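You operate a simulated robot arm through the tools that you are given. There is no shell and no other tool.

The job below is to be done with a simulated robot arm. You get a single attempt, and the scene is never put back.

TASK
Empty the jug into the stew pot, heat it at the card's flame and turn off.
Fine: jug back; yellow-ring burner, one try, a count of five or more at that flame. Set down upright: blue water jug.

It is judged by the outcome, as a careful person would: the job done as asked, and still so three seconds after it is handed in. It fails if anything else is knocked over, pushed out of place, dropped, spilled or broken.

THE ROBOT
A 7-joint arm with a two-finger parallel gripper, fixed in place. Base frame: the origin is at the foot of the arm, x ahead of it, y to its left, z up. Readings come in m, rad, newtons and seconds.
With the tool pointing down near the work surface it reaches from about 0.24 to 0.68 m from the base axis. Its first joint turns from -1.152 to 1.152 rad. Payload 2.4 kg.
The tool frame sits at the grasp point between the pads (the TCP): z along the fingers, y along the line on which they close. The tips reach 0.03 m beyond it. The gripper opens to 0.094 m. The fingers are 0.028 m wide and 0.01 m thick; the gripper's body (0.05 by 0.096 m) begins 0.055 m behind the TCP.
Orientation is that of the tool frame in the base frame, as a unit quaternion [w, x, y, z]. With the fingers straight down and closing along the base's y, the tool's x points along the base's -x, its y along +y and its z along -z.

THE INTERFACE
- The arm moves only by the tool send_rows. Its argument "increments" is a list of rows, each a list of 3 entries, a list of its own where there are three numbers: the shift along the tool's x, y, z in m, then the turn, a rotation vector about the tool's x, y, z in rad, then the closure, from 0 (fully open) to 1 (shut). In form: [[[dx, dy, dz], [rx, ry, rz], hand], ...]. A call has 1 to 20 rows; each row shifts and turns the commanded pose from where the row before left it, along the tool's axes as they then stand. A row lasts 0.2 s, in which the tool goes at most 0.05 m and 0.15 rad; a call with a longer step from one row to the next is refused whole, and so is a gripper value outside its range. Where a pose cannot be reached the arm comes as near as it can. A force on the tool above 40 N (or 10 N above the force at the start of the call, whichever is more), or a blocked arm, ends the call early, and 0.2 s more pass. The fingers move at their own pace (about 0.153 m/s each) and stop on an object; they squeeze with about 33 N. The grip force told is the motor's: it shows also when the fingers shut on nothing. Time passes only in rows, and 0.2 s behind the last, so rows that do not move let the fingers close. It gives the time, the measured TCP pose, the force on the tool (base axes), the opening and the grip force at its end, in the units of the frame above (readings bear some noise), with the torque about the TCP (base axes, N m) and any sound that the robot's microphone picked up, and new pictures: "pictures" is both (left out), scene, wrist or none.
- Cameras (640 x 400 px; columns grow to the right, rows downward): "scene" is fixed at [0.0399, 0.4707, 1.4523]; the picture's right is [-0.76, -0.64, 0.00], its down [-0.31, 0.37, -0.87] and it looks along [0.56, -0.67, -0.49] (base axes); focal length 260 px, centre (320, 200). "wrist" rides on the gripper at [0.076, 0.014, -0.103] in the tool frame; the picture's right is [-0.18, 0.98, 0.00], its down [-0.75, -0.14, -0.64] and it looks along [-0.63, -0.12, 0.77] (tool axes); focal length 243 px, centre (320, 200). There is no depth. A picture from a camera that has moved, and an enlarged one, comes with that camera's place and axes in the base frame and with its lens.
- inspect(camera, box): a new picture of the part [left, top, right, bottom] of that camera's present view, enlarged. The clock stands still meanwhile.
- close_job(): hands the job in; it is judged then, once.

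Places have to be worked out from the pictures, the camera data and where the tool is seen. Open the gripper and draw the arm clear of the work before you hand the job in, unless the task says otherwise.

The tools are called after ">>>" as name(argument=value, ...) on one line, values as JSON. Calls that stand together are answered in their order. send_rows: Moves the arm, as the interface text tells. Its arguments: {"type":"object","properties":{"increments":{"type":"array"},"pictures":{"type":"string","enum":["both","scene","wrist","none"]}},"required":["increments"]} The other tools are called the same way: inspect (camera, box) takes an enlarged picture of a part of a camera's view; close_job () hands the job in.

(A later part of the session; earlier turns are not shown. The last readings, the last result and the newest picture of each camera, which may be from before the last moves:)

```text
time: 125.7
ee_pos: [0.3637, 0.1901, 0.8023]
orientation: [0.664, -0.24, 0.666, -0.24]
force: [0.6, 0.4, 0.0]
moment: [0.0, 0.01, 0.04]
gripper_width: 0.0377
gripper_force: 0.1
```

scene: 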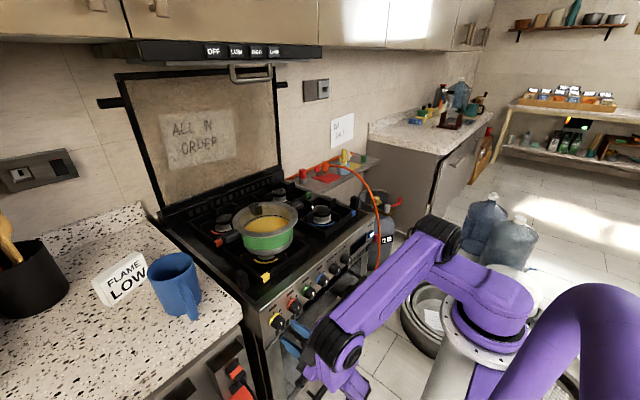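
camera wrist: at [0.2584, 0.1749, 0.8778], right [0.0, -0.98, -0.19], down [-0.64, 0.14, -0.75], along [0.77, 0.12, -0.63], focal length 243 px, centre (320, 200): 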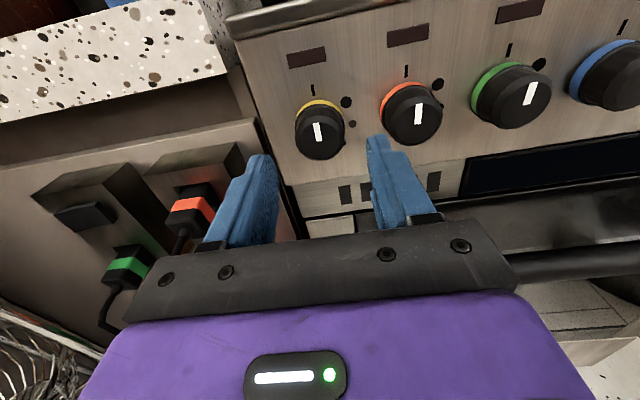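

Now the same transit and a single press of SPARK, then back off a few centimetres.

>>> send_rows(increments=[[[0.0282, -0.0383, 0.001], [0.0603, 0.1275, 0.0341], 1], [[0.0265, -0.039, 0.0068], [0.0603, 0.1275, 0.0341], 1], [[0.0238, -0.0393, 0.0124], [0.0603, 0.1275, 0.0341], 1], [[0.0206, -0.0391, 0.0176], [0.0603, 0.1275, 0.0341], 1], [[0.0167, -0.0386, 0.0223], [0.0603, 0.1275, 0.0341], 1], [[0.0123, -0.0376, 0.0265], [0.0603, 0.1275, 0.0341], 1], [[0.0074, -0.0362, 0.03], [0.0603, 0.1275, 0.0341], 1], [[0.0022, -0.0345, 0.0327], [0.0603, 0.1275, 0.0341], 1], [[-0.0031, -0.0325, 0.0347], [0, 0, 0], 1], [[-0.0031, -0.0325, 0.0347], [0, 0, 0], 1], [[-0.0083, 0.0092, 0.0259], [0, 0, 0], 1], [[-0.004, 0.0012, 0.015], [0, 0, 0], 1], [[-0.006, 0.004, 0.0035], [0, 0, 0], 1], [[0, 0, 0], [0, 0, 0], 1], [[0.0096, -0.0071, -0.0168], [0, 0, 0], 1], [[0.0067, -0.0072, -0.0289], [0, 0, 0], 1]], pictures="both")

>>> inspect(camera="wrist", box=[240, 60, 420, 200])

>>> inspect(camera="scene", box=[190, 170, 330, 290])

```text
time: 129.1
ee_pos: [0.3748, -0.2847, 0.8327]
orientation: [0.32, 0.152, 0.853, -0.383]
force: [-0.1, 0.3, 0.9]
moment: [0.03, 0.0, 0.02]
gripper_width: 0.0
gripper_force: 33.4
heard: click
camera wrist: at [0.2815, -0.1972, 0.8251], right [0.63, 0.65, -0.43], down [0.22, 0.38, 0.9], along [0.74, -0.66, 0.1], focal length 243 px, centre (320, 200)
```

scene: 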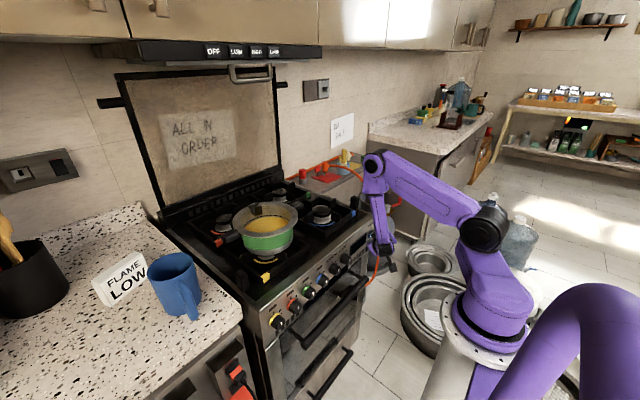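
wrist: 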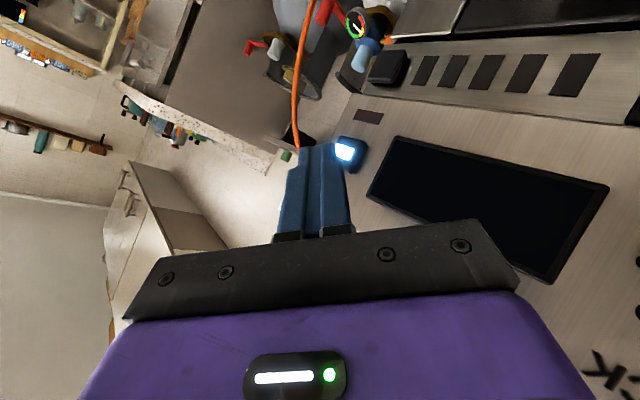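

```text
2.86 times, centred on (330, 130) of wrist
camera zoom: at [0.2815, -0.1972, 0.8251], right [0.63, 0.65, -0.43], down [0.22, 0.38, 0.9], along [0.74, -0.66, 0.1], focal length 693 px, centre (291, 400)
```

zoom: 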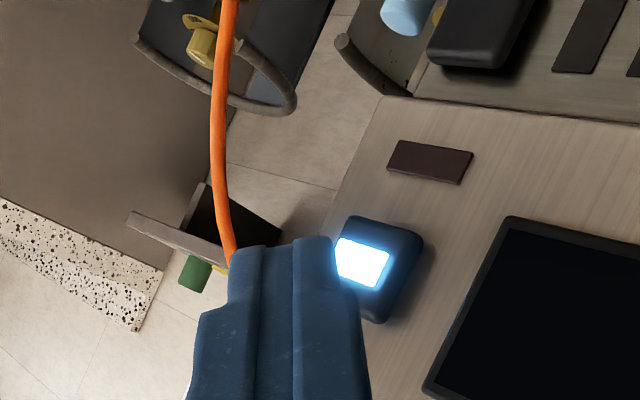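

```text
3.33 times, centred on (260, 230) of scene
camera zoom: at [0.0399, 0.4707, 1.4523], right [-0.76, -0.64, 0.0], down [-0.31, 0.37, -0.87], along [0.56, -0.67, -0.49], focal length 866 px, centre (520, 100)
```

zoom: 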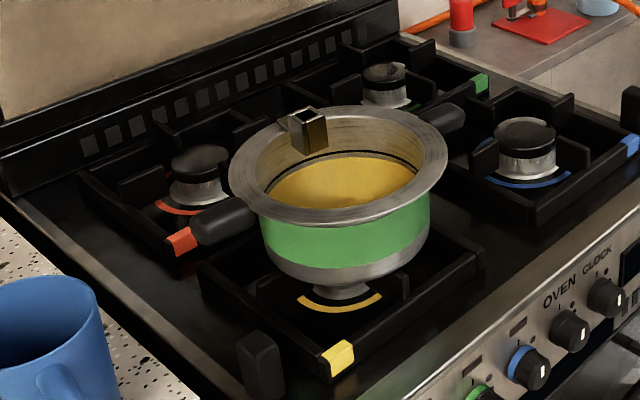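

The orange lamp is out (spark off); the little light on the button itself is still lit. I retreat a little and look again for any sparking.

>>> send_rows(increments=[[[0.0031, 0.0325, -0.0347], [0, 0, 0], 1], [[0, 0, 0], [0, 0, 0], 1], [[0, 0, 0], [0, 0, 0], 1], [[0, 0, 0], [0, 0, 0], 1], [[0, 0, 0], [0, 0, 0], 1]], pictures="both")

>>> inspect(camera="wrist", box=[220, 60, 400, 200])

>>> inspect(camera="scene", box=[190, 170, 330, 290])

>>> send_rows(increments=[[[0, 0, 0], [0, 0, 0], 1]], pictures="scene")

>>> inspect(camera="scene", box=[190, 170, 330, 290])

>>> send_rows(increments=[[[0, 0, 0], [0, 0, 0], 1], [[0, 0, 0], [0, 0, 0], 1]], pictures="scene")

>>> inspect(camera="scene", box=[190, 170, 330, 290])

```text
time: 130.3
ee_pos: [0.3757, -0.2359, 0.8306]
orientation: [0.32, 0.153, 0.852, -0.385]
force: [0.6, -0.7, 0.9]
moment: [-0.03, -0.03, 0.0]
gripper_width: 0.0
gripper_force: 33.3
camera wrist: at [0.281, -0.1498, 0.8224], right [0.63, 0.65, -0.43], down [0.22, 0.38, 0.9], along [0.74, -0.66, 0.1], focal length 243 px, centre (320, 200)
```

scene: 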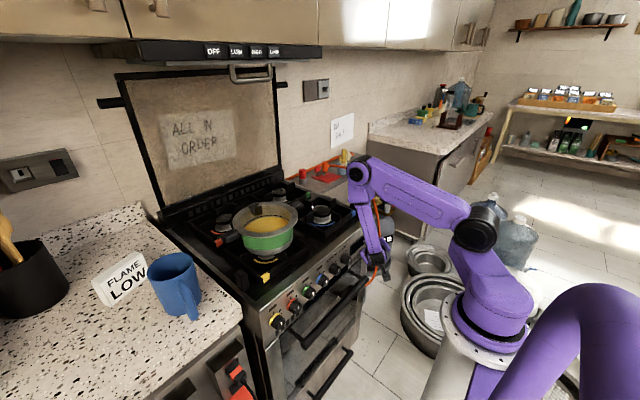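
wrist: 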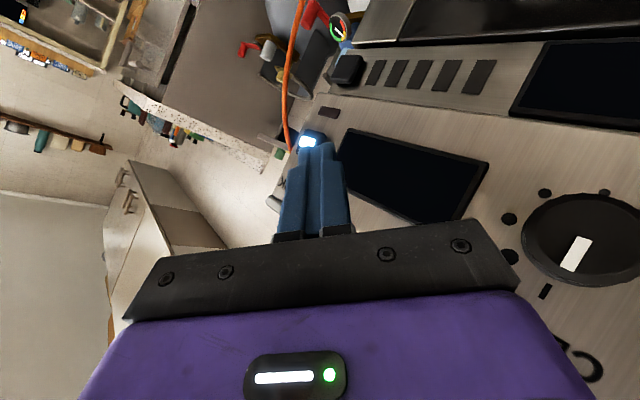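

```text
2.86 times, centred on (310, 130) of wrist
camera zoom: at [0.281, -0.1498, 0.8224], right [0.63, 0.65, -0.43], down [0.22, 0.38, 0.9], along [0.74, -0.66, 0.1], focal length 693 px, centre (349, 400)
```

zoom: 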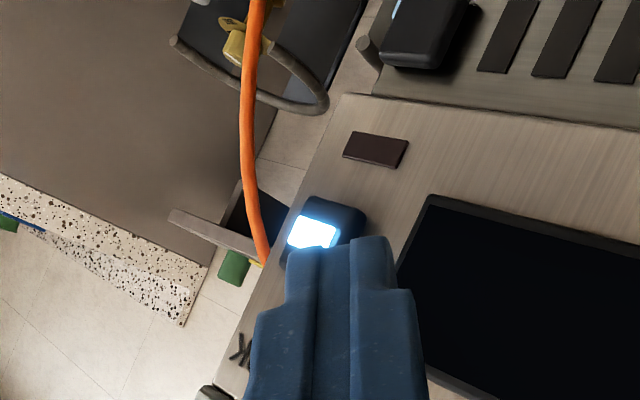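

```text
3.33 times, centred on (260, 230) of scene
camera zoom: at [0.0398, 0.4707, 1.4523], right [-0.76, -0.64, 0.0], down [-0.31, 0.37, -0.87], along [0.56, -0.67, -0.49], focal length 866 px, centre (520, 100)
```

zoom: 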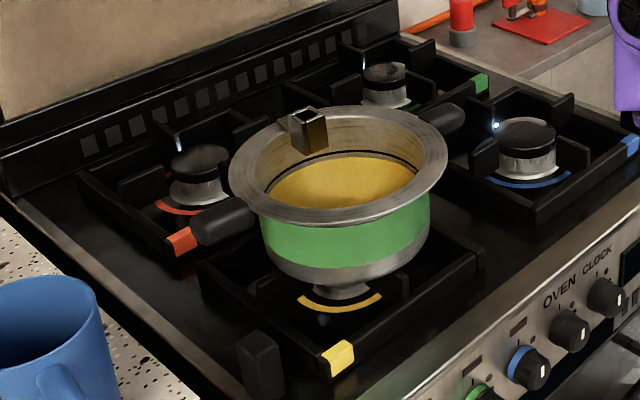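

```text
time: 130.7
ee_pos: [0.3748, -0.2359, 0.8297]
orientation: [0.32, 0.152, 0.852, -0.384]
force: [1.1, -0.6, 0.3]
moment: [-0.03, 0.02, 0.05]
gripper_width: 0.0
gripper_force: 32.9
```

scene: 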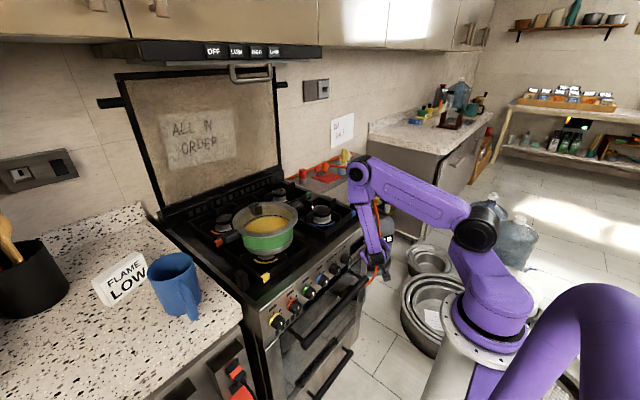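

```text
3.33 times, centred on (260, 230) of scene
camera zoom: at [0.0399, 0.4707, 1.4523], right [-0.76, -0.64, 0.0], down [-0.31, 0.37, -0.87], along [0.56, -0.67, -0.49], focal length 866 px, centre (520, 100)
```

zoom: 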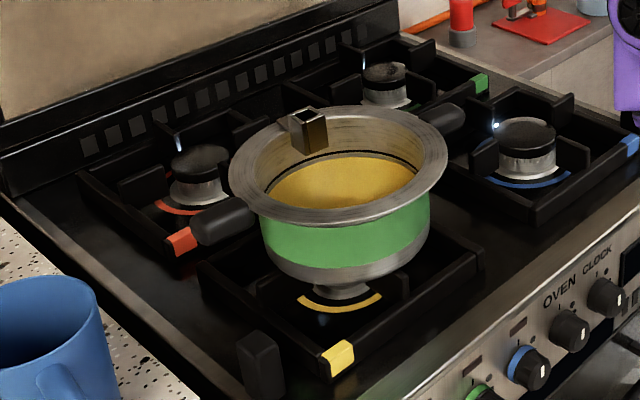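

```text
time: 131.3
ee_pos: [0.3739, -0.2376, 0.8301]
orientation: [0.32, 0.152, 0.852, -0.385]
force: [-1.0, 0.1, 0.3]
moment: [-0.03, -0.02, -0.02]
gripper_width: 0.0
gripper_force: 32.7
```

scene: 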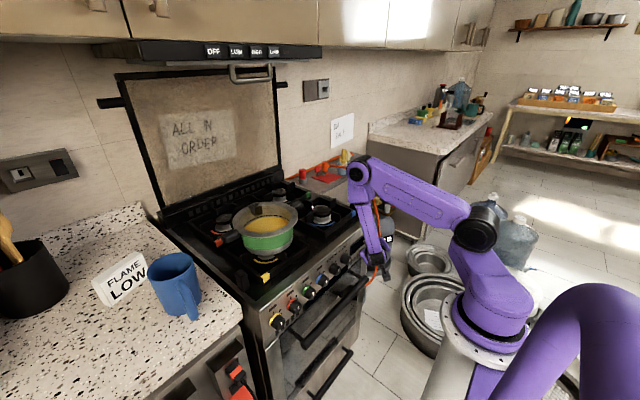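

```text
3.33 times, centred on (260, 230) of scene
camera zoom: at [0.0399, 0.4707, 1.4523], right [-0.76, -0.64, 0.0], down [-0.31, 0.37, -0.87], along [0.56, -0.67, -0.49], focal length 866 px, centre (520, 100)
```

zoom: 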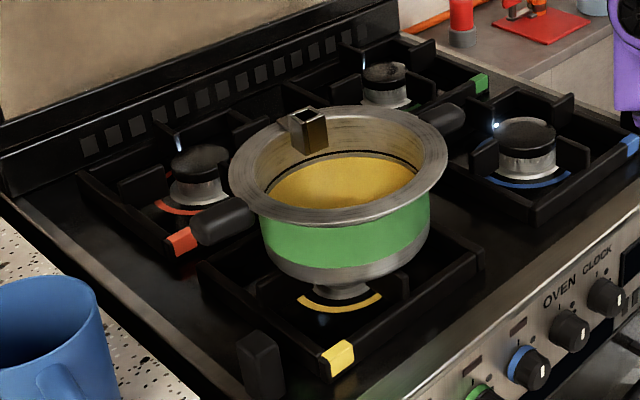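

Sparks still show on the burners and the button's light is still on though the orange lamp went out. I wait a few more seconds and re-check.

>>> send_rows(increments=[[[0, 0, 0], [0, 0, 0], 1], [[0, 0, 0], [0, 0, 0], 1], [[0, 0, 0], [0, 0, 0], 1], [[0, 0, 0], [0, 0, 0], 1], [[0, 0, 0], [0, 0, 0], 1], [[0, 0, 0], [0, 0, 0], 1], [[0, 0, 0], [0, 0, 0], 1], [[0, 0, 0], [0, 0, 0], 1], [[0, 0, 0], [0, 0, 0], 1], [[0, 0, 0], [0, 0, 0], 1], [[0, 0, 0], [0, 0, 0], 1], [[0, 0, 0], [0, 0, 0], 1], [[0, 0, 0], [0, 0, 0], 1], [[0, 0, 0], [0, 0, 0], 1], [[0, 0, 0], [0, 0, 0], 1], [[0, 0, 0], [0, 0, 0], 1], [[0, 0, 0], [0, 0, 0], 1], [[0, 0, 0], [0, 0, 0], 1], [[0, 0, 0], [0, 0, 0], 1], [[0, 0, 0], [0, 0, 0], 1]], pictures="both")

>>> inspect(camera="wrist", box=[220, 60, 400, 200])

>>> inspect(camera="scene", box=[190, 170, 330, 290])

>>> send_rows(increments=[[[0, 0, 0], [0, 0, 0], 1]], pictures="scene")

>>> inspect(camera="scene", box=[190, 170, 330, 290])

```text
time: 135.5
ee_pos: [0.375, -0.2375, 0.8291]
orientation: [0.319, 0.152, 0.853, -0.384]
force: [0.8, 0.2, -0.7]
moment: [0.01, -0.02, 0.02]
gripper_width: 0.0
gripper_force: 32.9
camera wrist: at [0.281, -0.1498, 0.8224], right [0.63, 0.65, -0.43], down [0.22, 0.38, 0.9], along [0.74, -0.66, 0.1], focal length 243 px, centre (320, 200)
```

scene: 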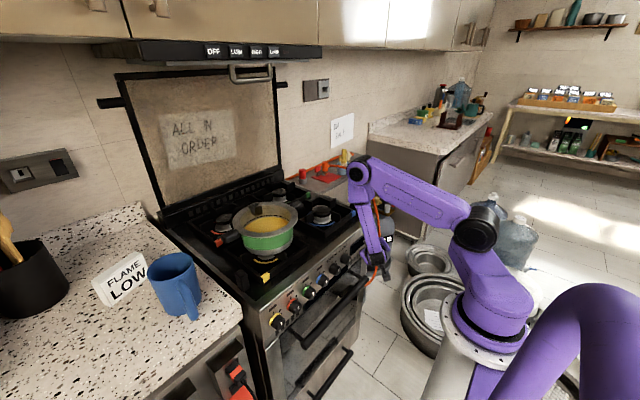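
wrist: 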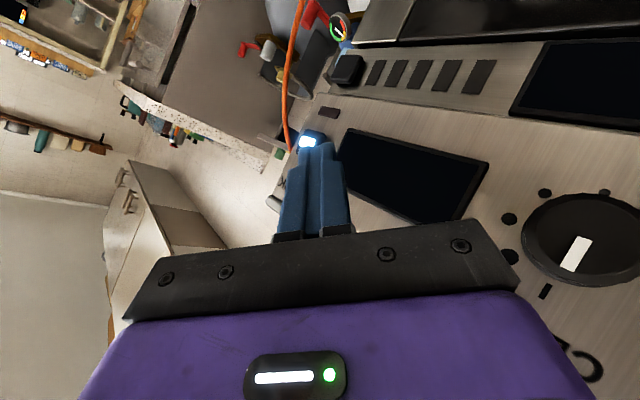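

```text
2.86 times, centred on (310, 130) of wrist
camera zoom: at [0.281, -0.1498, 0.8224], right [0.63, 0.65, -0.43], down [0.22, 0.38, 0.9], along [0.74, -0.66, 0.1], focal length 693 px, centre (349, 400)
```

zoom: 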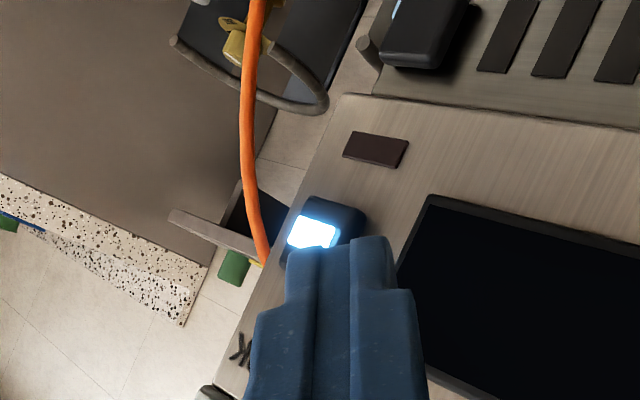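

```text
3.33 times, centred on (260, 230) of scene
camera zoom: at [0.0399, 0.4707, 1.4523], right [-0.76, -0.64, 0.0], down [-0.31, 0.37, -0.87], along [0.56, -0.67, -0.49], focal length 866 px, centre (520, 100)
```

zoom: 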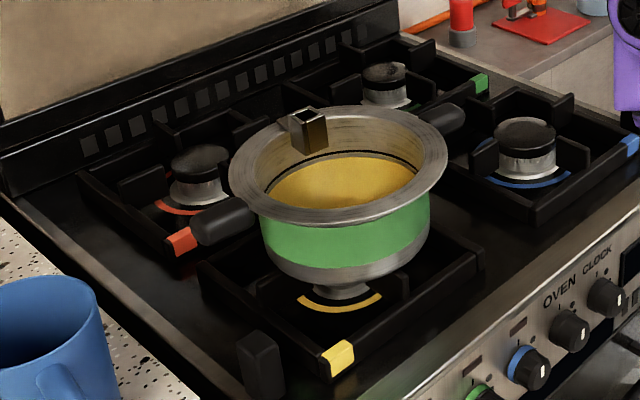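

```text
time: 135.9
ee_pos: [0.3738, -0.2372, 0.8309]
orientation: [0.32, 0.152, 0.853, -0.383]
force: [0.0, 0.5, -0.7]
moment: [0.01, -0.01, 0.01]
gripper_width: 0.0001
gripper_force: 33.2
```

scene: 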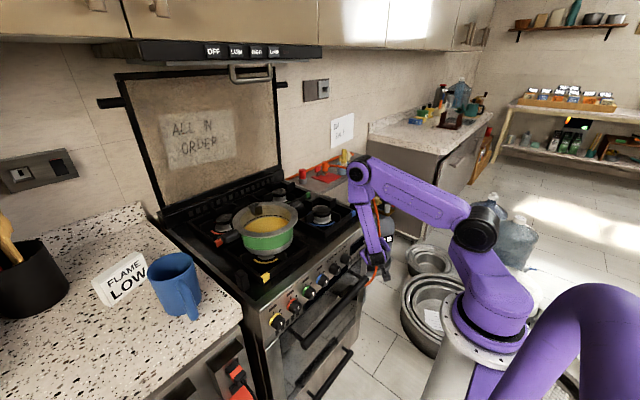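

```text
3.33 times, centred on (260, 230) of scene
camera zoom: at [0.0399, 0.4707, 1.4523], right [-0.76, -0.64, 0.0], down [-0.31, 0.37, -0.87], along [0.56, -0.67, -0.49], focal length 866 px, centre (520, 100)
```

zoom: 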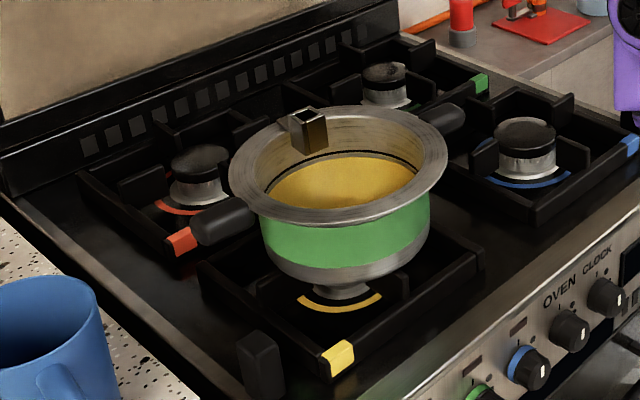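

At these two instants no sparks are seen. I sample several more moments to tell whether sparking has really ceased.

>>> send_rows(increments=[[[0, 0, 0], [0, 0, 0], 1]], pictures="none")

>>> inspect(camera="scene", box=[190, 170, 330, 290])

>>> send_rows(increments=[[[0, 0, 0], [0, 0, 0], 1], [[0, 0, 0], [0, 0, 0], 1]], pictures="none")

>>> inspect(camera="scene", box=[190, 170, 330, 290])

>>> send_rows(increments=[[[0, 0, 0], [0, 0, 0], 1]], pictures="none")

>>> inspect(camera="scene", box=[190, 170, 330, 290])

>>> send_rows(increments=[[[0, 0, 0], [0, 0, 0], 1], [[0, 0, 0], [0, 0, 0], 1], [[0, 0, 0], [0, 0, 0], 1]], pictures="none")

>>> inspect(camera="scene", box=[190, 170, 330, 290])

>>> send_rows(increments=[[[0, 0, 0], [0, 0, 0], 1]], pictures="none")

>>> inspect(camera="scene", box=[190, 170, 330, 290])

```text
time: 136.3
ee_pos: [0.3741, -0.2369, 0.8303]
orientation: [0.32, 0.151, 0.853, -0.384]
force: [0.1, -0.8, -0.4]
moment: [0.05, -0.01, -0.01]
gripper_width: 0.0001
gripper_force: 32.6
```

```text
3.33 times, centred on (260, 230) of scene
camera zoom: at [0.0399, 0.4707, 1.4523], right [-0.76, -0.64, 0.0], down [-0.31, 0.37, -0.87], along [0.56, -0.67, -0.49], focal length 866 px, centre (520, 100)
```

zoom: 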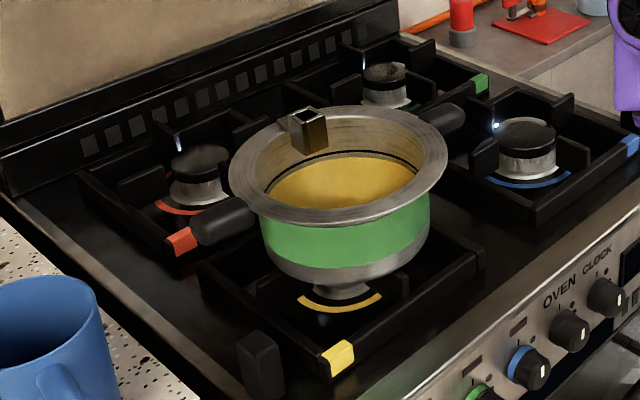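

```text
time: 136.9
ee_pos: [0.3745, -0.2366, 0.8297]
orientation: [0.321, 0.152, 0.852, -0.384]
force: [0.2, 0.2, 0.3]
moment: [0.01, -0.02, 0.01]
gripper_width: 0.0
gripper_force: 32.9
```

```text
3.33 times, centred on (260, 230) of scene
camera zoom: at [0.0399, 0.4707, 1.4523], right [-0.76, -0.64, 0.0], down [-0.31, 0.37, -0.87], along [0.56, -0.67, -0.49], focal length 866 px, centre (520, 100)
```

zoom: 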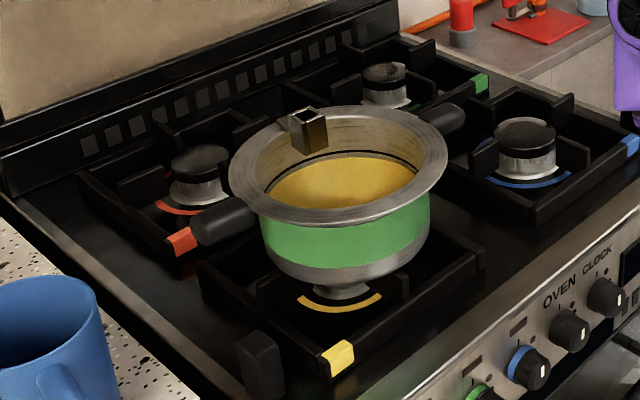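

```text
time: 137.3
ee_pos: [0.373, -0.2371, 0.8296]
orientation: [0.32, 0.151, 0.853, -0.383]
force: [0.0, -0.1, -0.3]
moment: [-0.02, -0.01, 0.01]
gripper_width: 0.0
gripper_force: 33.1
```

```text
3.33 times, centred on (260, 230) of scene
camera zoom: at [0.0399, 0.4707, 1.4523], right [-0.76, -0.64, 0.0], down [-0.31, 0.37, -0.87], along [0.56, -0.67, -0.49], focal length 866 px, centre (520, 100)
```

zoom: 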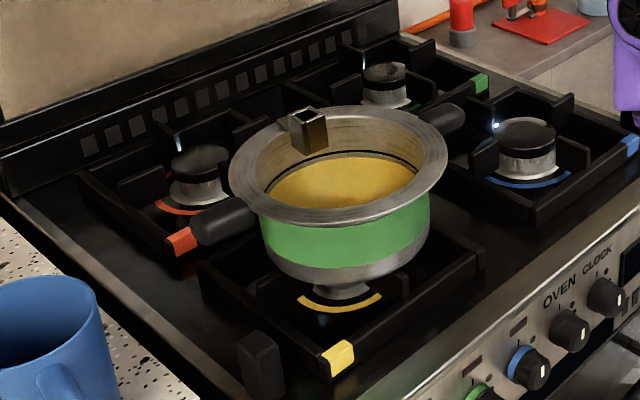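

```text
time: 138.1
ee_pos: [0.3752, -0.2365, 0.8294]
orientation: [0.32, 0.152, 0.853, -0.384]
force: [0.3, 0.1, 0.6]
moment: [-0.01, 0.01, -0.01]
gripper_width: 0.0
gripper_force: 33.0
```

```text
3.33 times, centred on (260, 230) of scene
camera zoom: at [0.0399, 0.4707, 1.4523], right [-0.76, -0.64, 0.0], down [-0.31, 0.37, -0.87], along [0.56, -0.67, -0.49], focal length 866 px, centre (520, 100)
```

zoom: 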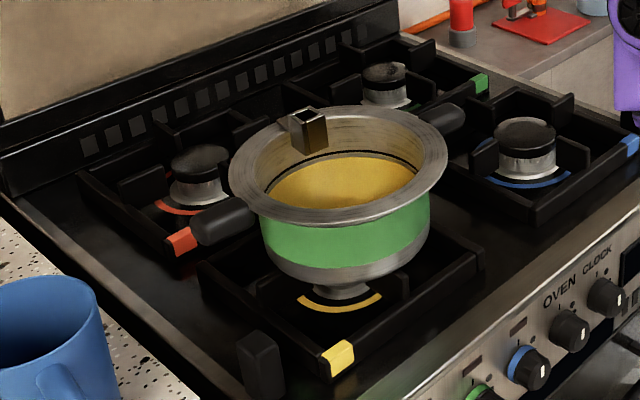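

```text
time: 138.5
ee_pos: [0.373, -0.2363, 0.8304]
orientation: [0.32, 0.152, 0.852, -0.384]
force: [-0.4, 0.3, -1.1]
moment: [0.03, 0.0, -0.01]
gripper_width: 0.0
gripper_force: 33.1
```

```text
3.33 times, centred on (260, 230) of scene
camera zoom: at [0.0399, 0.4707, 1.4523], right [-0.76, -0.64, 0.0], down [-0.31, 0.37, -0.87], along [0.56, -0.67, -0.49], focal length 866 px, centre (520, 100)
```

zoom: 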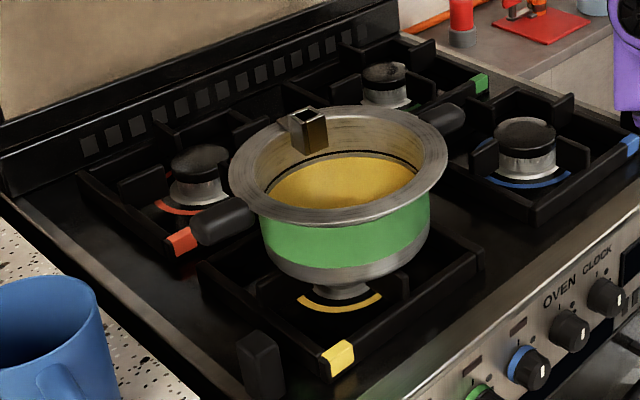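

The igniters keep flickering intermittently, so something is still on. I look closely at the two buttons and lamps from here.

>>> inspect(camera="wrist", box=[290, 40, 370, 160])

>>> inspect(camera="scene", box=[335, 215, 395, 265])

>>> inspect(camera="wrist", box=[320, 40, 380, 100])

```text
3.33 times, centred on (330, 100) of wrist
camera zoom: at [0.281, -0.1498, 0.8224], right [0.63, 0.65, -0.43], down [0.22, 0.38, 0.9], along [0.74, -0.66, 0.1], focal length 809 px, centre (287, 533)
```

zoom: 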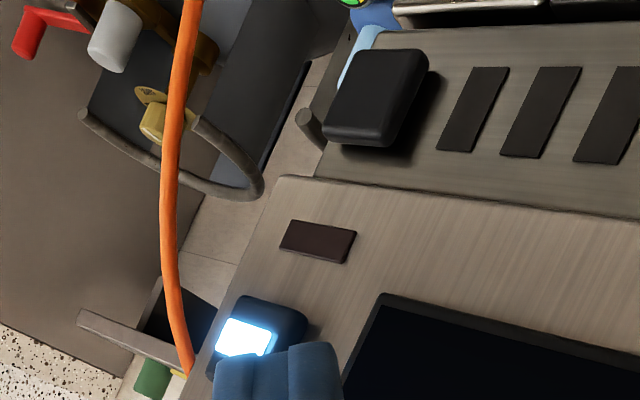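

```text
8.00 times, centred on (365, 240) of scene
camera zoom: at [0.0399, 0.4707, 1.4523], right [-0.76, -0.64, 0.0], down [-0.31, 0.37, -0.87], along [0.56, -0.67, -0.49], focal length 2078 px, centre (-40, -120)
```

zoom: 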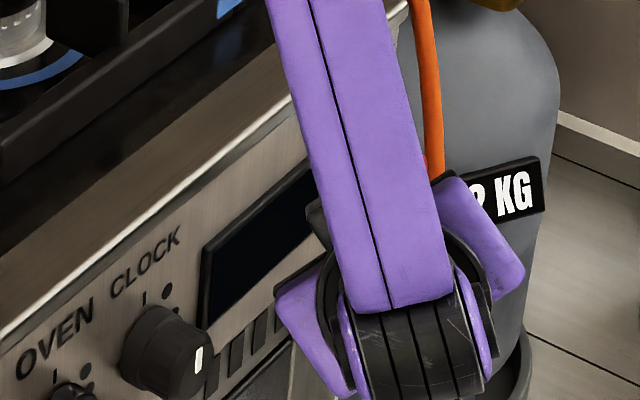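

```text
6.67 times, centred on (350, 70) of wrist
camera zoom: at [0.281, -0.1498, 0.8224], right [0.63, 0.65, -0.43], down [0.22, 0.38, 0.9], along [0.74, -0.66, 0.1], focal length 1618 px, centre (120, 1067)
```

zoom: 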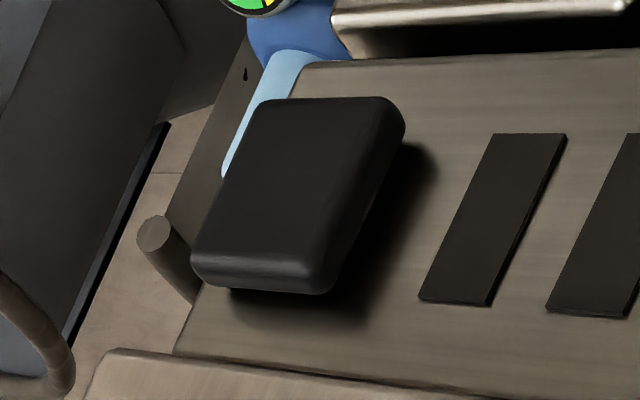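

The lower button is plain and untouched; SPARK's own light stays on while the orange lamp is off. I wait longer and sample again in case it has a run-on time.

>>> send_rows(increments=[[[0, 0, 0], [0, 0, 0], 1], [[0, 0, 0], [0, 0, 0], 1], [[0, 0, 0], [0, 0, 0], 1], [[0, 0, 0], [0, 0, 0], 1], [[0, 0, 0], [0, 0, 0], 1], [[0, 0, 0], [0, 0, 0], 1], [[0, 0, 0], [0, 0, 0], 1], [[0, 0, 0], [0, 0, 0], 1], [[0, 0, 0], [0, 0, 0], 1], [[0, 0, 0], [0, 0, 0], 1], [[0, 0, 0], [0, 0, 0], 1], [[0, 0, 0], [0, 0, 0], 1], [[0, 0, 0], [0, 0, 0], 1], [[0, 0, 0], [0, 0, 0], 1], [[0, 0, 0], [0, 0, 0], 1], [[0, 0, 0], [0, 0, 0], 1], [[0, 0, 0], [0, 0, 0], 1], [[0, 0, 0], [0, 0, 0], 1], [[0, 0, 0], [0, 0, 0], 1], [[0, 0, 0], [0, 0, 0], 1]], pictures="wrist")

>>> inspect(camera="scene", box=[190, 170, 330, 290])

>>> send_rows(increments=[[[0, 0, 0], [0, 0, 0], 1]], pictures="none")

>>> inspect(camera="scene", box=[190, 170, 330, 290])

>>> send_rows(increments=[[[0, 0, 0], [0, 0, 0], 1]], pictures="none")

>>> inspect(camera="scene", box=[190, 170, 330, 290])

>>> send_rows(increments=[[[0, 0, 0], [0, 0, 0], 1], [[0, 0, 0], [0, 0, 0], 1]], pictures="none")

>>> inspect(camera="scene", box=[190, 170, 330, 290])

```text
time: 142.7
ee_pos: [0.3732, -0.2361, 0.8299]
orientation: [0.321, 0.152, 0.853, -0.384]
force: [-0.5, 0.6, -0.7]
moment: [0.01, 0.0, 0.01]
gripper_width: 0.0
gripper_force: 33.1
camera wrist: at [0.281, -0.1498, 0.8224], right [0.63, 0.65, -0.43], down [0.22, 0.38, 0.9], along [0.74, -0.66, 0.1], focal length 243 px, centre (320, 200)
```

wrist: 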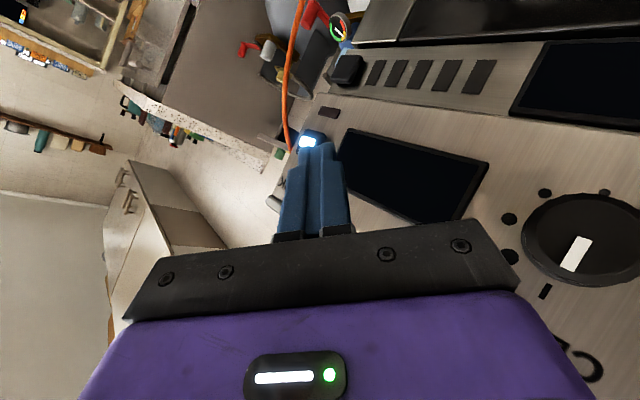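

```text
3.33 times, centred on (260, 230) of scene
camera zoom: at [0.0399, 0.4707, 1.4523], right [-0.76, -0.64, 0.0], down [-0.31, 0.37, -0.87], along [0.56, -0.67, -0.49], focal length 866 px, centre (520, 100)
```

zoom: 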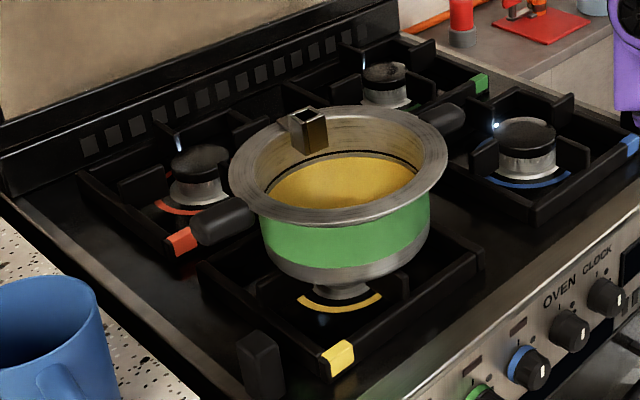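

```text
time: 143.1
ee_pos: [0.3743, -0.2357, 0.8314]
orientation: [0.32, 0.153, 0.852, -0.385]
force: [0.3, 0.3, -0.2]
moment: [-0.01, 0.0, 0.02]
gripper_width: 0.0002
gripper_force: 32.9
```

```text
3.33 times, centred on (260, 230) of scene
camera zoom: at [0.0399, 0.4707, 1.4523], right [-0.76, -0.64, 0.0], down [-0.31, 0.37, -0.87], along [0.56, -0.67, -0.49], focal length 866 px, centre (520, 100)
```

zoom: 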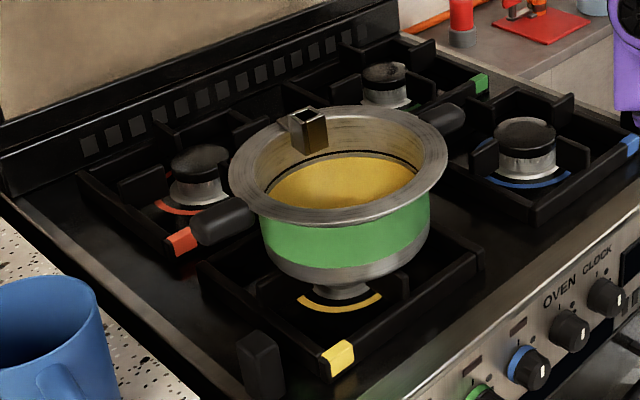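

```text
time: 143.5
ee_pos: [0.3752, -0.2377, 0.8305]
orientation: [0.32, 0.152, 0.853, -0.384]
force: [0.7, 0.2, 0.2]
moment: [0.0, 0.03, 0.05]
gripper_width: 0.0
gripper_force: 33.0
```

```text
3.33 times, centred on (260, 230) of scene
camera zoom: at [0.0399, 0.4707, 1.4523], right [-0.76, -0.64, 0.0], down [-0.31, 0.37, -0.87], along [0.56, -0.67, -0.49], focal length 866 px, centre (520, 100)
```

zoom: 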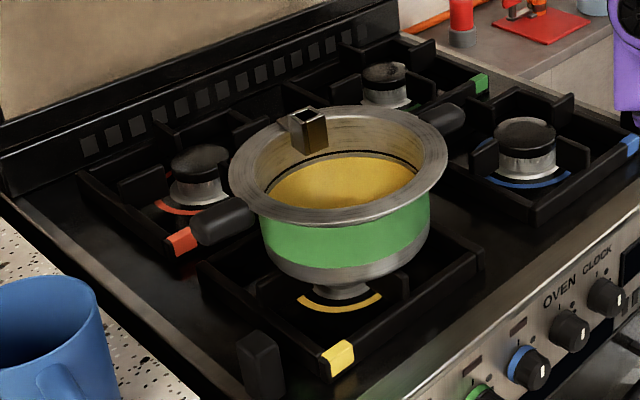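

```text
time: 144.1
ee_pos: [0.3745, -0.2374, 0.8308]
orientation: [0.32, 0.153, 0.852, -0.384]
force: [0.5, 0.4, 0.0]
moment: [0.04, 0.02, 0.0]
gripper_width: 0.0
gripper_force: 33.4
```

```text
3.33 times, centred on (260, 230) of scene
camera zoom: at [0.0399, 0.4707, 1.4523], right [-0.76, -0.64, 0.0], down [-0.31, 0.37, -0.87], along [0.56, -0.67, -0.49], focal length 866 px, centre (520, 100)
```

zoom: 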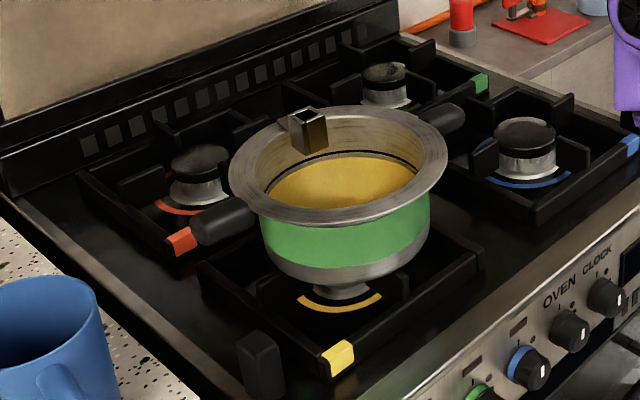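

The igniter light and intermittent sparks persist, so the switch is evidently still on. With the gas firmly off I approach SPARK again, slowly this time, to see exactly what a press does.

>>> send_rows(increments=[[[-0.0031, -0.0325, 0.0347], [0, 0, 0], 1], [[-0.0083, 0.0092, 0.0259], [0, 0, 0], 1], [[0, 0, 0], [0, 0, 0], 1]], pictures="both")

>>> inspect(camera="wrist", box=[250, 70, 410, 190])

```text
time: 144.9
ee_pos: [0.3971, -0.2994, 0.8195]
orientation: [0.319, 0.152, 0.853, -0.384]
force: [0.1, 0.5, -0.3]
moment: [0.02, -0.02, -0.01]
gripper_width: 0.0001
gripper_force: 33.6
camera wrist: at [0.3039, -0.2117, 0.8116], right [0.63, 0.65, -0.43], down [0.22, 0.38, 0.9], along [0.74, -0.66, 0.1], focal length 243 px, centre (320, 200)
```

scene: 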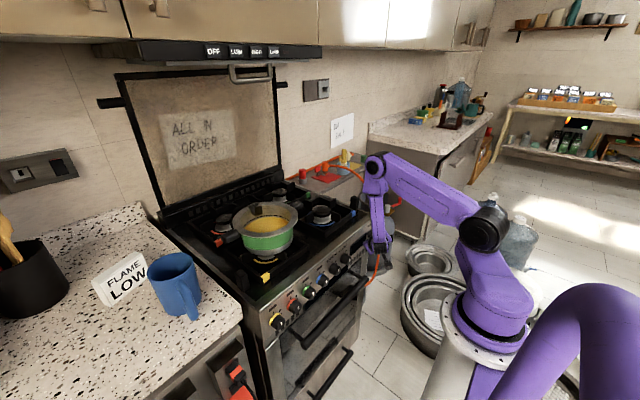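
wrist: 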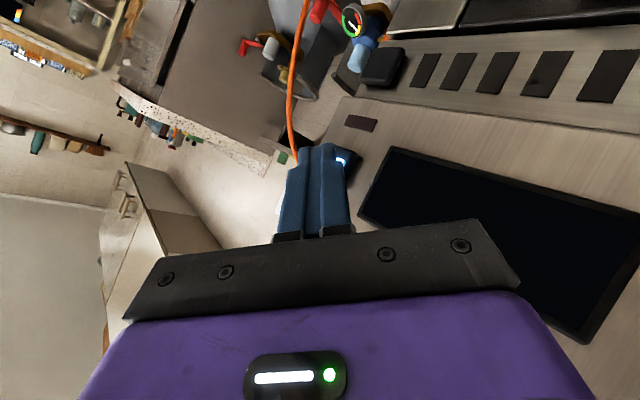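

```text
3.33 times, centred on (330, 130) of wrist
camera zoom: at [0.3039, -0.2117, 0.8116], right [0.63, 0.65, -0.43], down [0.22, 0.38, 0.9], along [0.74, -0.66, 0.1], focal length 809 px, centre (287, 433)
```

zoom: 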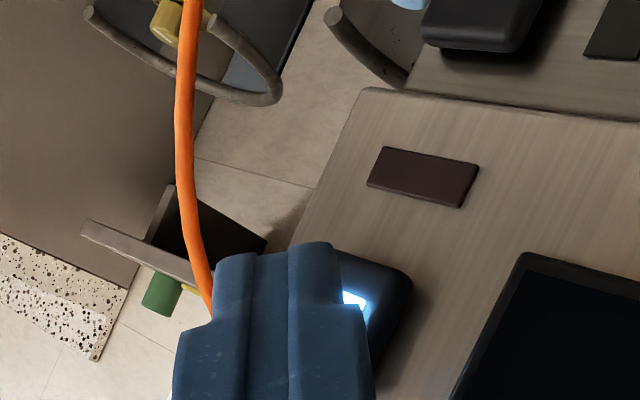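

Finger ~1 cm from the button, its light still on, orange lamp off. I ease in a little at a time.

>>> send_rows(increments=[[[-0.004, 0.0012, 0.015], [0, 0, 0], 1], [[-0.0015, 0.001, 0.0009], [0, 0, 0], 1], [[0, 0, 0], [0, 0, 0], 1]], pictures="wrist")

>>> inspect(camera="wrist", box=[250, 70, 410, 190])

>>> inspect(camera="scene", box=[190, 170, 330, 290])

```text
time: 145.7
ee_pos: [0.4091, -0.3076, 0.8148]
orientation: [0.321, 0.151, 0.853, -0.384]
force: [-0.5, 0.4, -0.6]
moment: [-0.04, -0.01, 0.0]
gripper_width: 0.0
gripper_force: 33.2
camera wrist: at [0.3151, -0.2214, 0.8067], right [0.63, 0.65, -0.43], down [0.22, 0.38, 0.9], along [0.74, -0.66, 0.1], focal length 243 px, centre (320, 200)
```

wrist: 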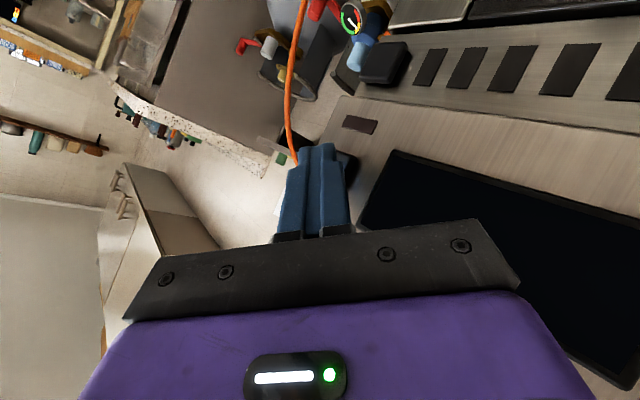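

```text
3.33 times, centred on (330, 130) of wrist
camera zoom: at [0.3151, -0.2214, 0.8067], right [0.63, 0.65, -0.43], down [0.22, 0.38, 0.9], along [0.74, -0.66, 0.1], focal length 809 px, centre (287, 433)
```

zoom: 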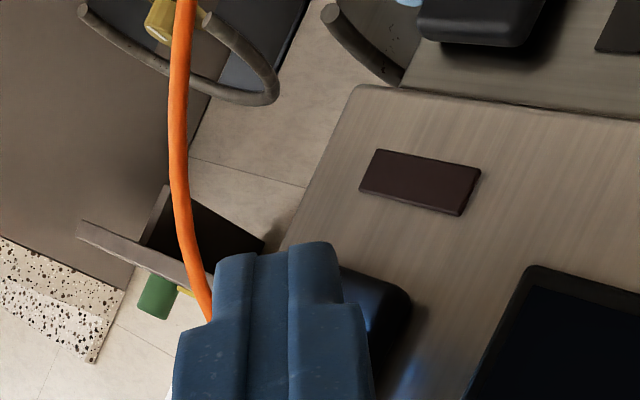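

```text
3.33 times, centred on (260, 230) of scene
camera zoom: at [0.0398, 0.4707, 1.4523], right [-0.76, -0.64, 0.0], down [-0.31, 0.37, -0.87], along [0.56, -0.67, -0.49], focal length 866 px, centre (520, 100)
```

zoom: 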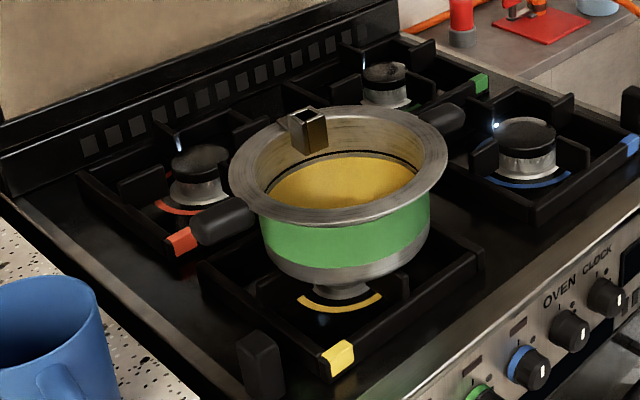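

No contact yet. I continue in 2 mm steps.

>>> send_rows(increments=[[[-0.0015, 0.001, 0.0009], [0, 0, 0], 1], [[0, 0, 0], [0, 0, 0], 1]], pictures="none")

>>> send_rows(increments=[[[-0.0015, 0.001, 0.0009], [0, 0, 0], 1], [[0, 0, 0], [0, 0, 0], 1]], pictures="wrist")

>>> inspect(camera="wrist", box=[250, 70, 410, 190])

```text
time: 146.3
ee_pos: [0.41, -0.3087, 0.8136]
orientation: [0.32, 0.152, 0.853, -0.385]
force: [-2.6, -0.2, -0.4]
moment: [0.03, 0.02, -0.07]
gripper_width: 0.0002
gripper_force: 32.7
heard: click
```

```text
time: 146.9
ee_pos: [0.4124, -0.3078, 0.8144]
orientation: [0.319, 0.152, 0.853, -0.383]
force: [-4.7, 0.4, 0.6]
moment: [-0.05, 0.01, -0.04]
gripper_width: 0.0
gripper_force: 33.2
camera wrist: at [0.3188, -0.2214, 0.8067], right [0.63, 0.65, -0.43], down [0.22, 0.38, 0.9], along [0.74, -0.66, 0.1], focal length 243 px, centre (320, 200)
```

wrist: 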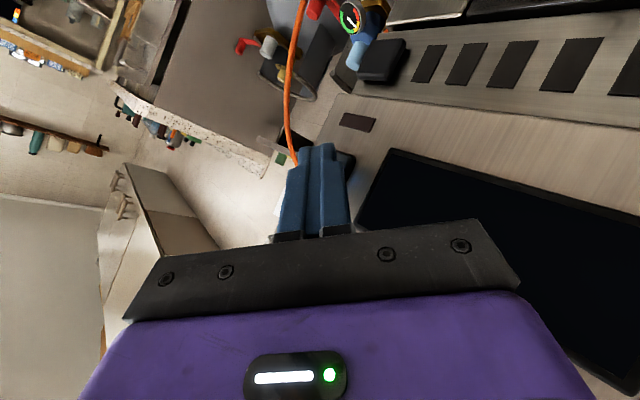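

```text
3.33 times, centred on (330, 130) of wrist
camera zoom: at [0.3188, -0.2214, 0.8067], right [0.63, 0.65, -0.43], down [0.22, 0.38, 0.9], along [0.74, -0.66, 0.1], focal length 809 px, centre (287, 433)
```

zoom: 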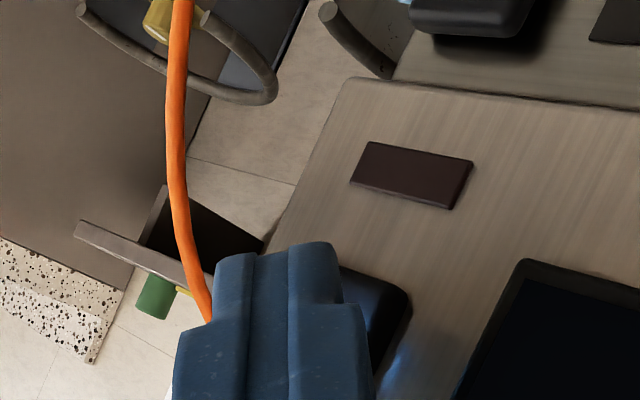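

A click again; the orange lamp doesn't follow the press (so it was a heat/flame lamp). I back off and see what the button light and igniters do now.

>>> send_rows(increments=[[[0.0096, -0.0071, -0.0168], [0, 0, 0], 1], [[0.0067, -0.0072, -0.0289], [0, 0, 0], 1], [[0.0031, 0.0325, -0.0347], [0, 0, 0], 1], [[0, 0, 0], [0, 0, 0], 1]], pictures="wrist")

>>> inspect(camera="wrist", box=[220, 60, 400, 200])

>>> inspect(camera="scene", box=[190, 170, 330, 290])

>>> send_rows(increments=[[[0, 0, 0], [0, 0, 0], 1]], pictures="none")

>>> inspect(camera="scene", box=[190, 170, 330, 290])

>>> send_rows(increments=[[[0, 0, 0], [0, 0, 0], 1]], pictures="none")

>>> inspect(camera="scene", box=[190, 170, 330, 290])

```text
time: 147.9
ee_pos: [0.3728, -0.2346, 0.833]
orientation: [0.32, 0.151, 0.853, -0.384]
force: [0.4, -0.3, 0.1]
moment: [0.01, -0.02, -0.01]
gripper_width: 0.0
gripper_force: 32.7
camera wrist: at [0.2794, -0.1482, 0.8243], right [0.63, 0.65, -0.43], down [0.22, 0.38, 0.9], along [0.74, -0.66, 0.1], focal length 243 px, centre (320, 200)
```

wrist: 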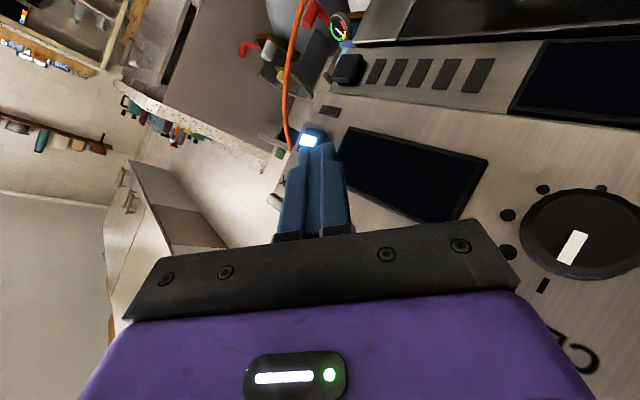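

```text
2.86 times, centred on (310, 130) of wrist
camera zoom: at [0.2794, -0.1482, 0.8243], right [0.63, 0.65, -0.43], down [0.22, 0.38, 0.9], along [0.74, -0.66, 0.1], focal length 693 px, centre (349, 400)
```

zoom: 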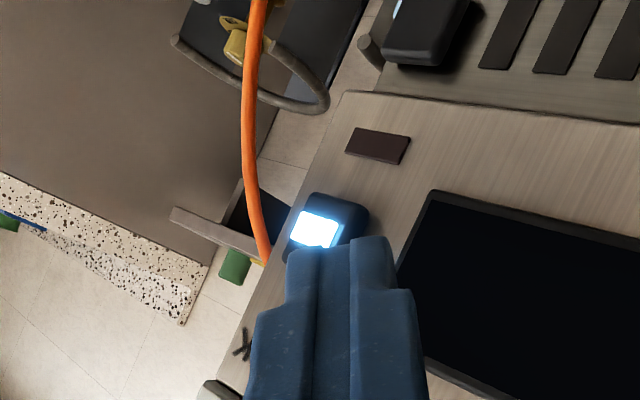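

```text
3.33 times, centred on (260, 230) of scene
camera zoom: at [0.0398, 0.4707, 1.4523], right [-0.76, -0.64, 0.0], down [-0.31, 0.37, -0.87], along [0.56, -0.67, -0.49], focal length 866 px, centre (520, 100)
```

zoom: 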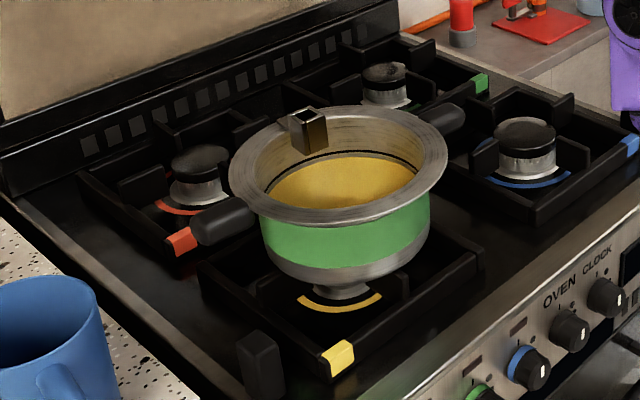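

```text
time: 148.3
ee_pos: [0.3726, -0.2361, 0.8313]
orientation: [0.32, 0.152, 0.853, -0.384]
force: [0.9, -0.3, -0.3]
moment: [-0.02, 0.01, 0.0]
gripper_width: 0.0
gripper_force: 33.2
```

```text
3.33 times, centred on (260, 230) of scene
camera zoom: at [0.0398, 0.4707, 1.4523], right [-0.76, -0.64, 0.0], down [-0.31, 0.37, -0.87], along [0.56, -0.67, -0.49], focal length 866 px, centre (520, 100)
```

zoom: 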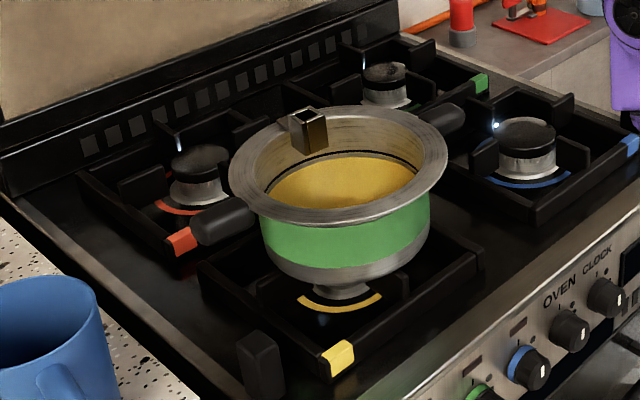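

```text
time: 148.7
ee_pos: [0.3735, -0.2351, 0.832]
orientation: [0.321, 0.152, 0.852, -0.384]
force: [-0.3, 0.0, -0.1]
moment: [0.04, -0.01, 0.0]
gripper_width: 0.0
gripper_force: 33.1
```

```text
3.33 times, centred on (260, 230) of scene
camera zoom: at [0.0398, 0.4707, 1.4523], right [-0.76, -0.64, 0.0], down [-0.31, 0.37, -0.87], along [0.56, -0.67, -0.49], focal length 866 px, centre (520, 100)
```

zoom: 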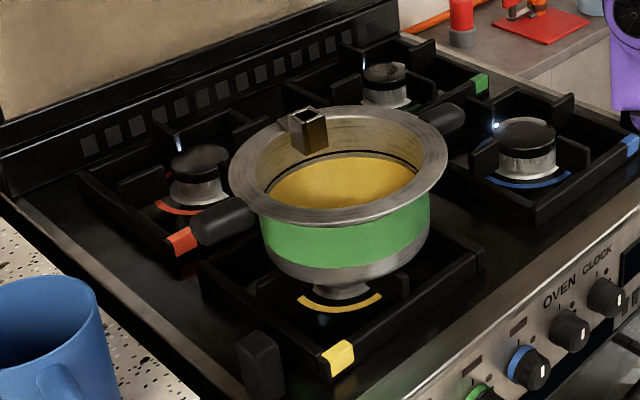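

Each press just (re)starts the igniter rather than toggling it, so it most likely runs on a timer. I won't press again; I withdraw the arm along the proven path and watch the button light from the fixed camera.

>>> send_rows(increments=[[[0.0031, 0.0325, -0.0347], [0, 0, 0], 1], [[0.0031, 0.0325, -0.0347], [-0.0603, -0.1275, -0.0341], 1], [[-0.0022, 0.0345, -0.0327], [-0.0603, -0.1275, -0.0341], 1], [[-0.0074, 0.0362, -0.03], [-0.0603, -0.1275, -0.0341], 1], [[-0.0123, 0.0376, -0.0265], [-0.0603, -0.1275, -0.0341], 1], [[-0.0167, 0.0386, -0.0223], [-0.0603, -0.1275, -0.0341], 1], [[-0.0206, 0.0391, -0.0176], [-0.0603, -0.1275, -0.0341], 0.5], [[-0.0238, 0.0393, -0.0124], [-0.0603, -0.1275, -0.0341], 0.5], [[-0.0265, 0.039, -0.0068], [-0.0603, -0.1275, -0.0341], 0.5]], pictures="scene")

>>> inspect(camera="scene", box=[345, 215, 385, 250])

```text
time: 150.7
ee_pos: [0.3643, 0.1926, 0.804]
orientation: [0.665, -0.242, 0.665, -0.241]
force: [-0.6, 0.7, -0.3]
moment: [0.0, 0.01, -0.01]
gripper_width: 0.0473
gripper_force: 0.1
```

scene: 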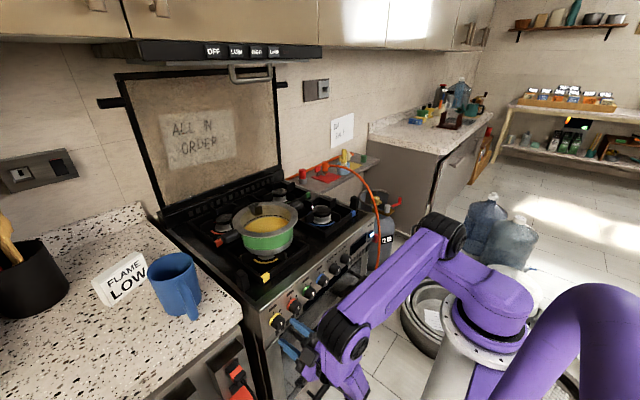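

```text
11.43 times, centred on (365, 232) of scene
camera zoom: at [0.0398, 0.4707, 1.4523], right [-0.76, -0.64, 0.0], down [-0.31, 0.37, -0.87], along [0.56, -0.67, -0.49], focal length 2969 px, centre (-194, -171)
```

zoom: 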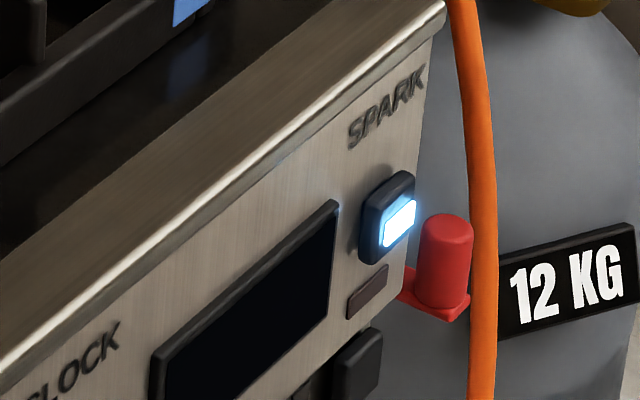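

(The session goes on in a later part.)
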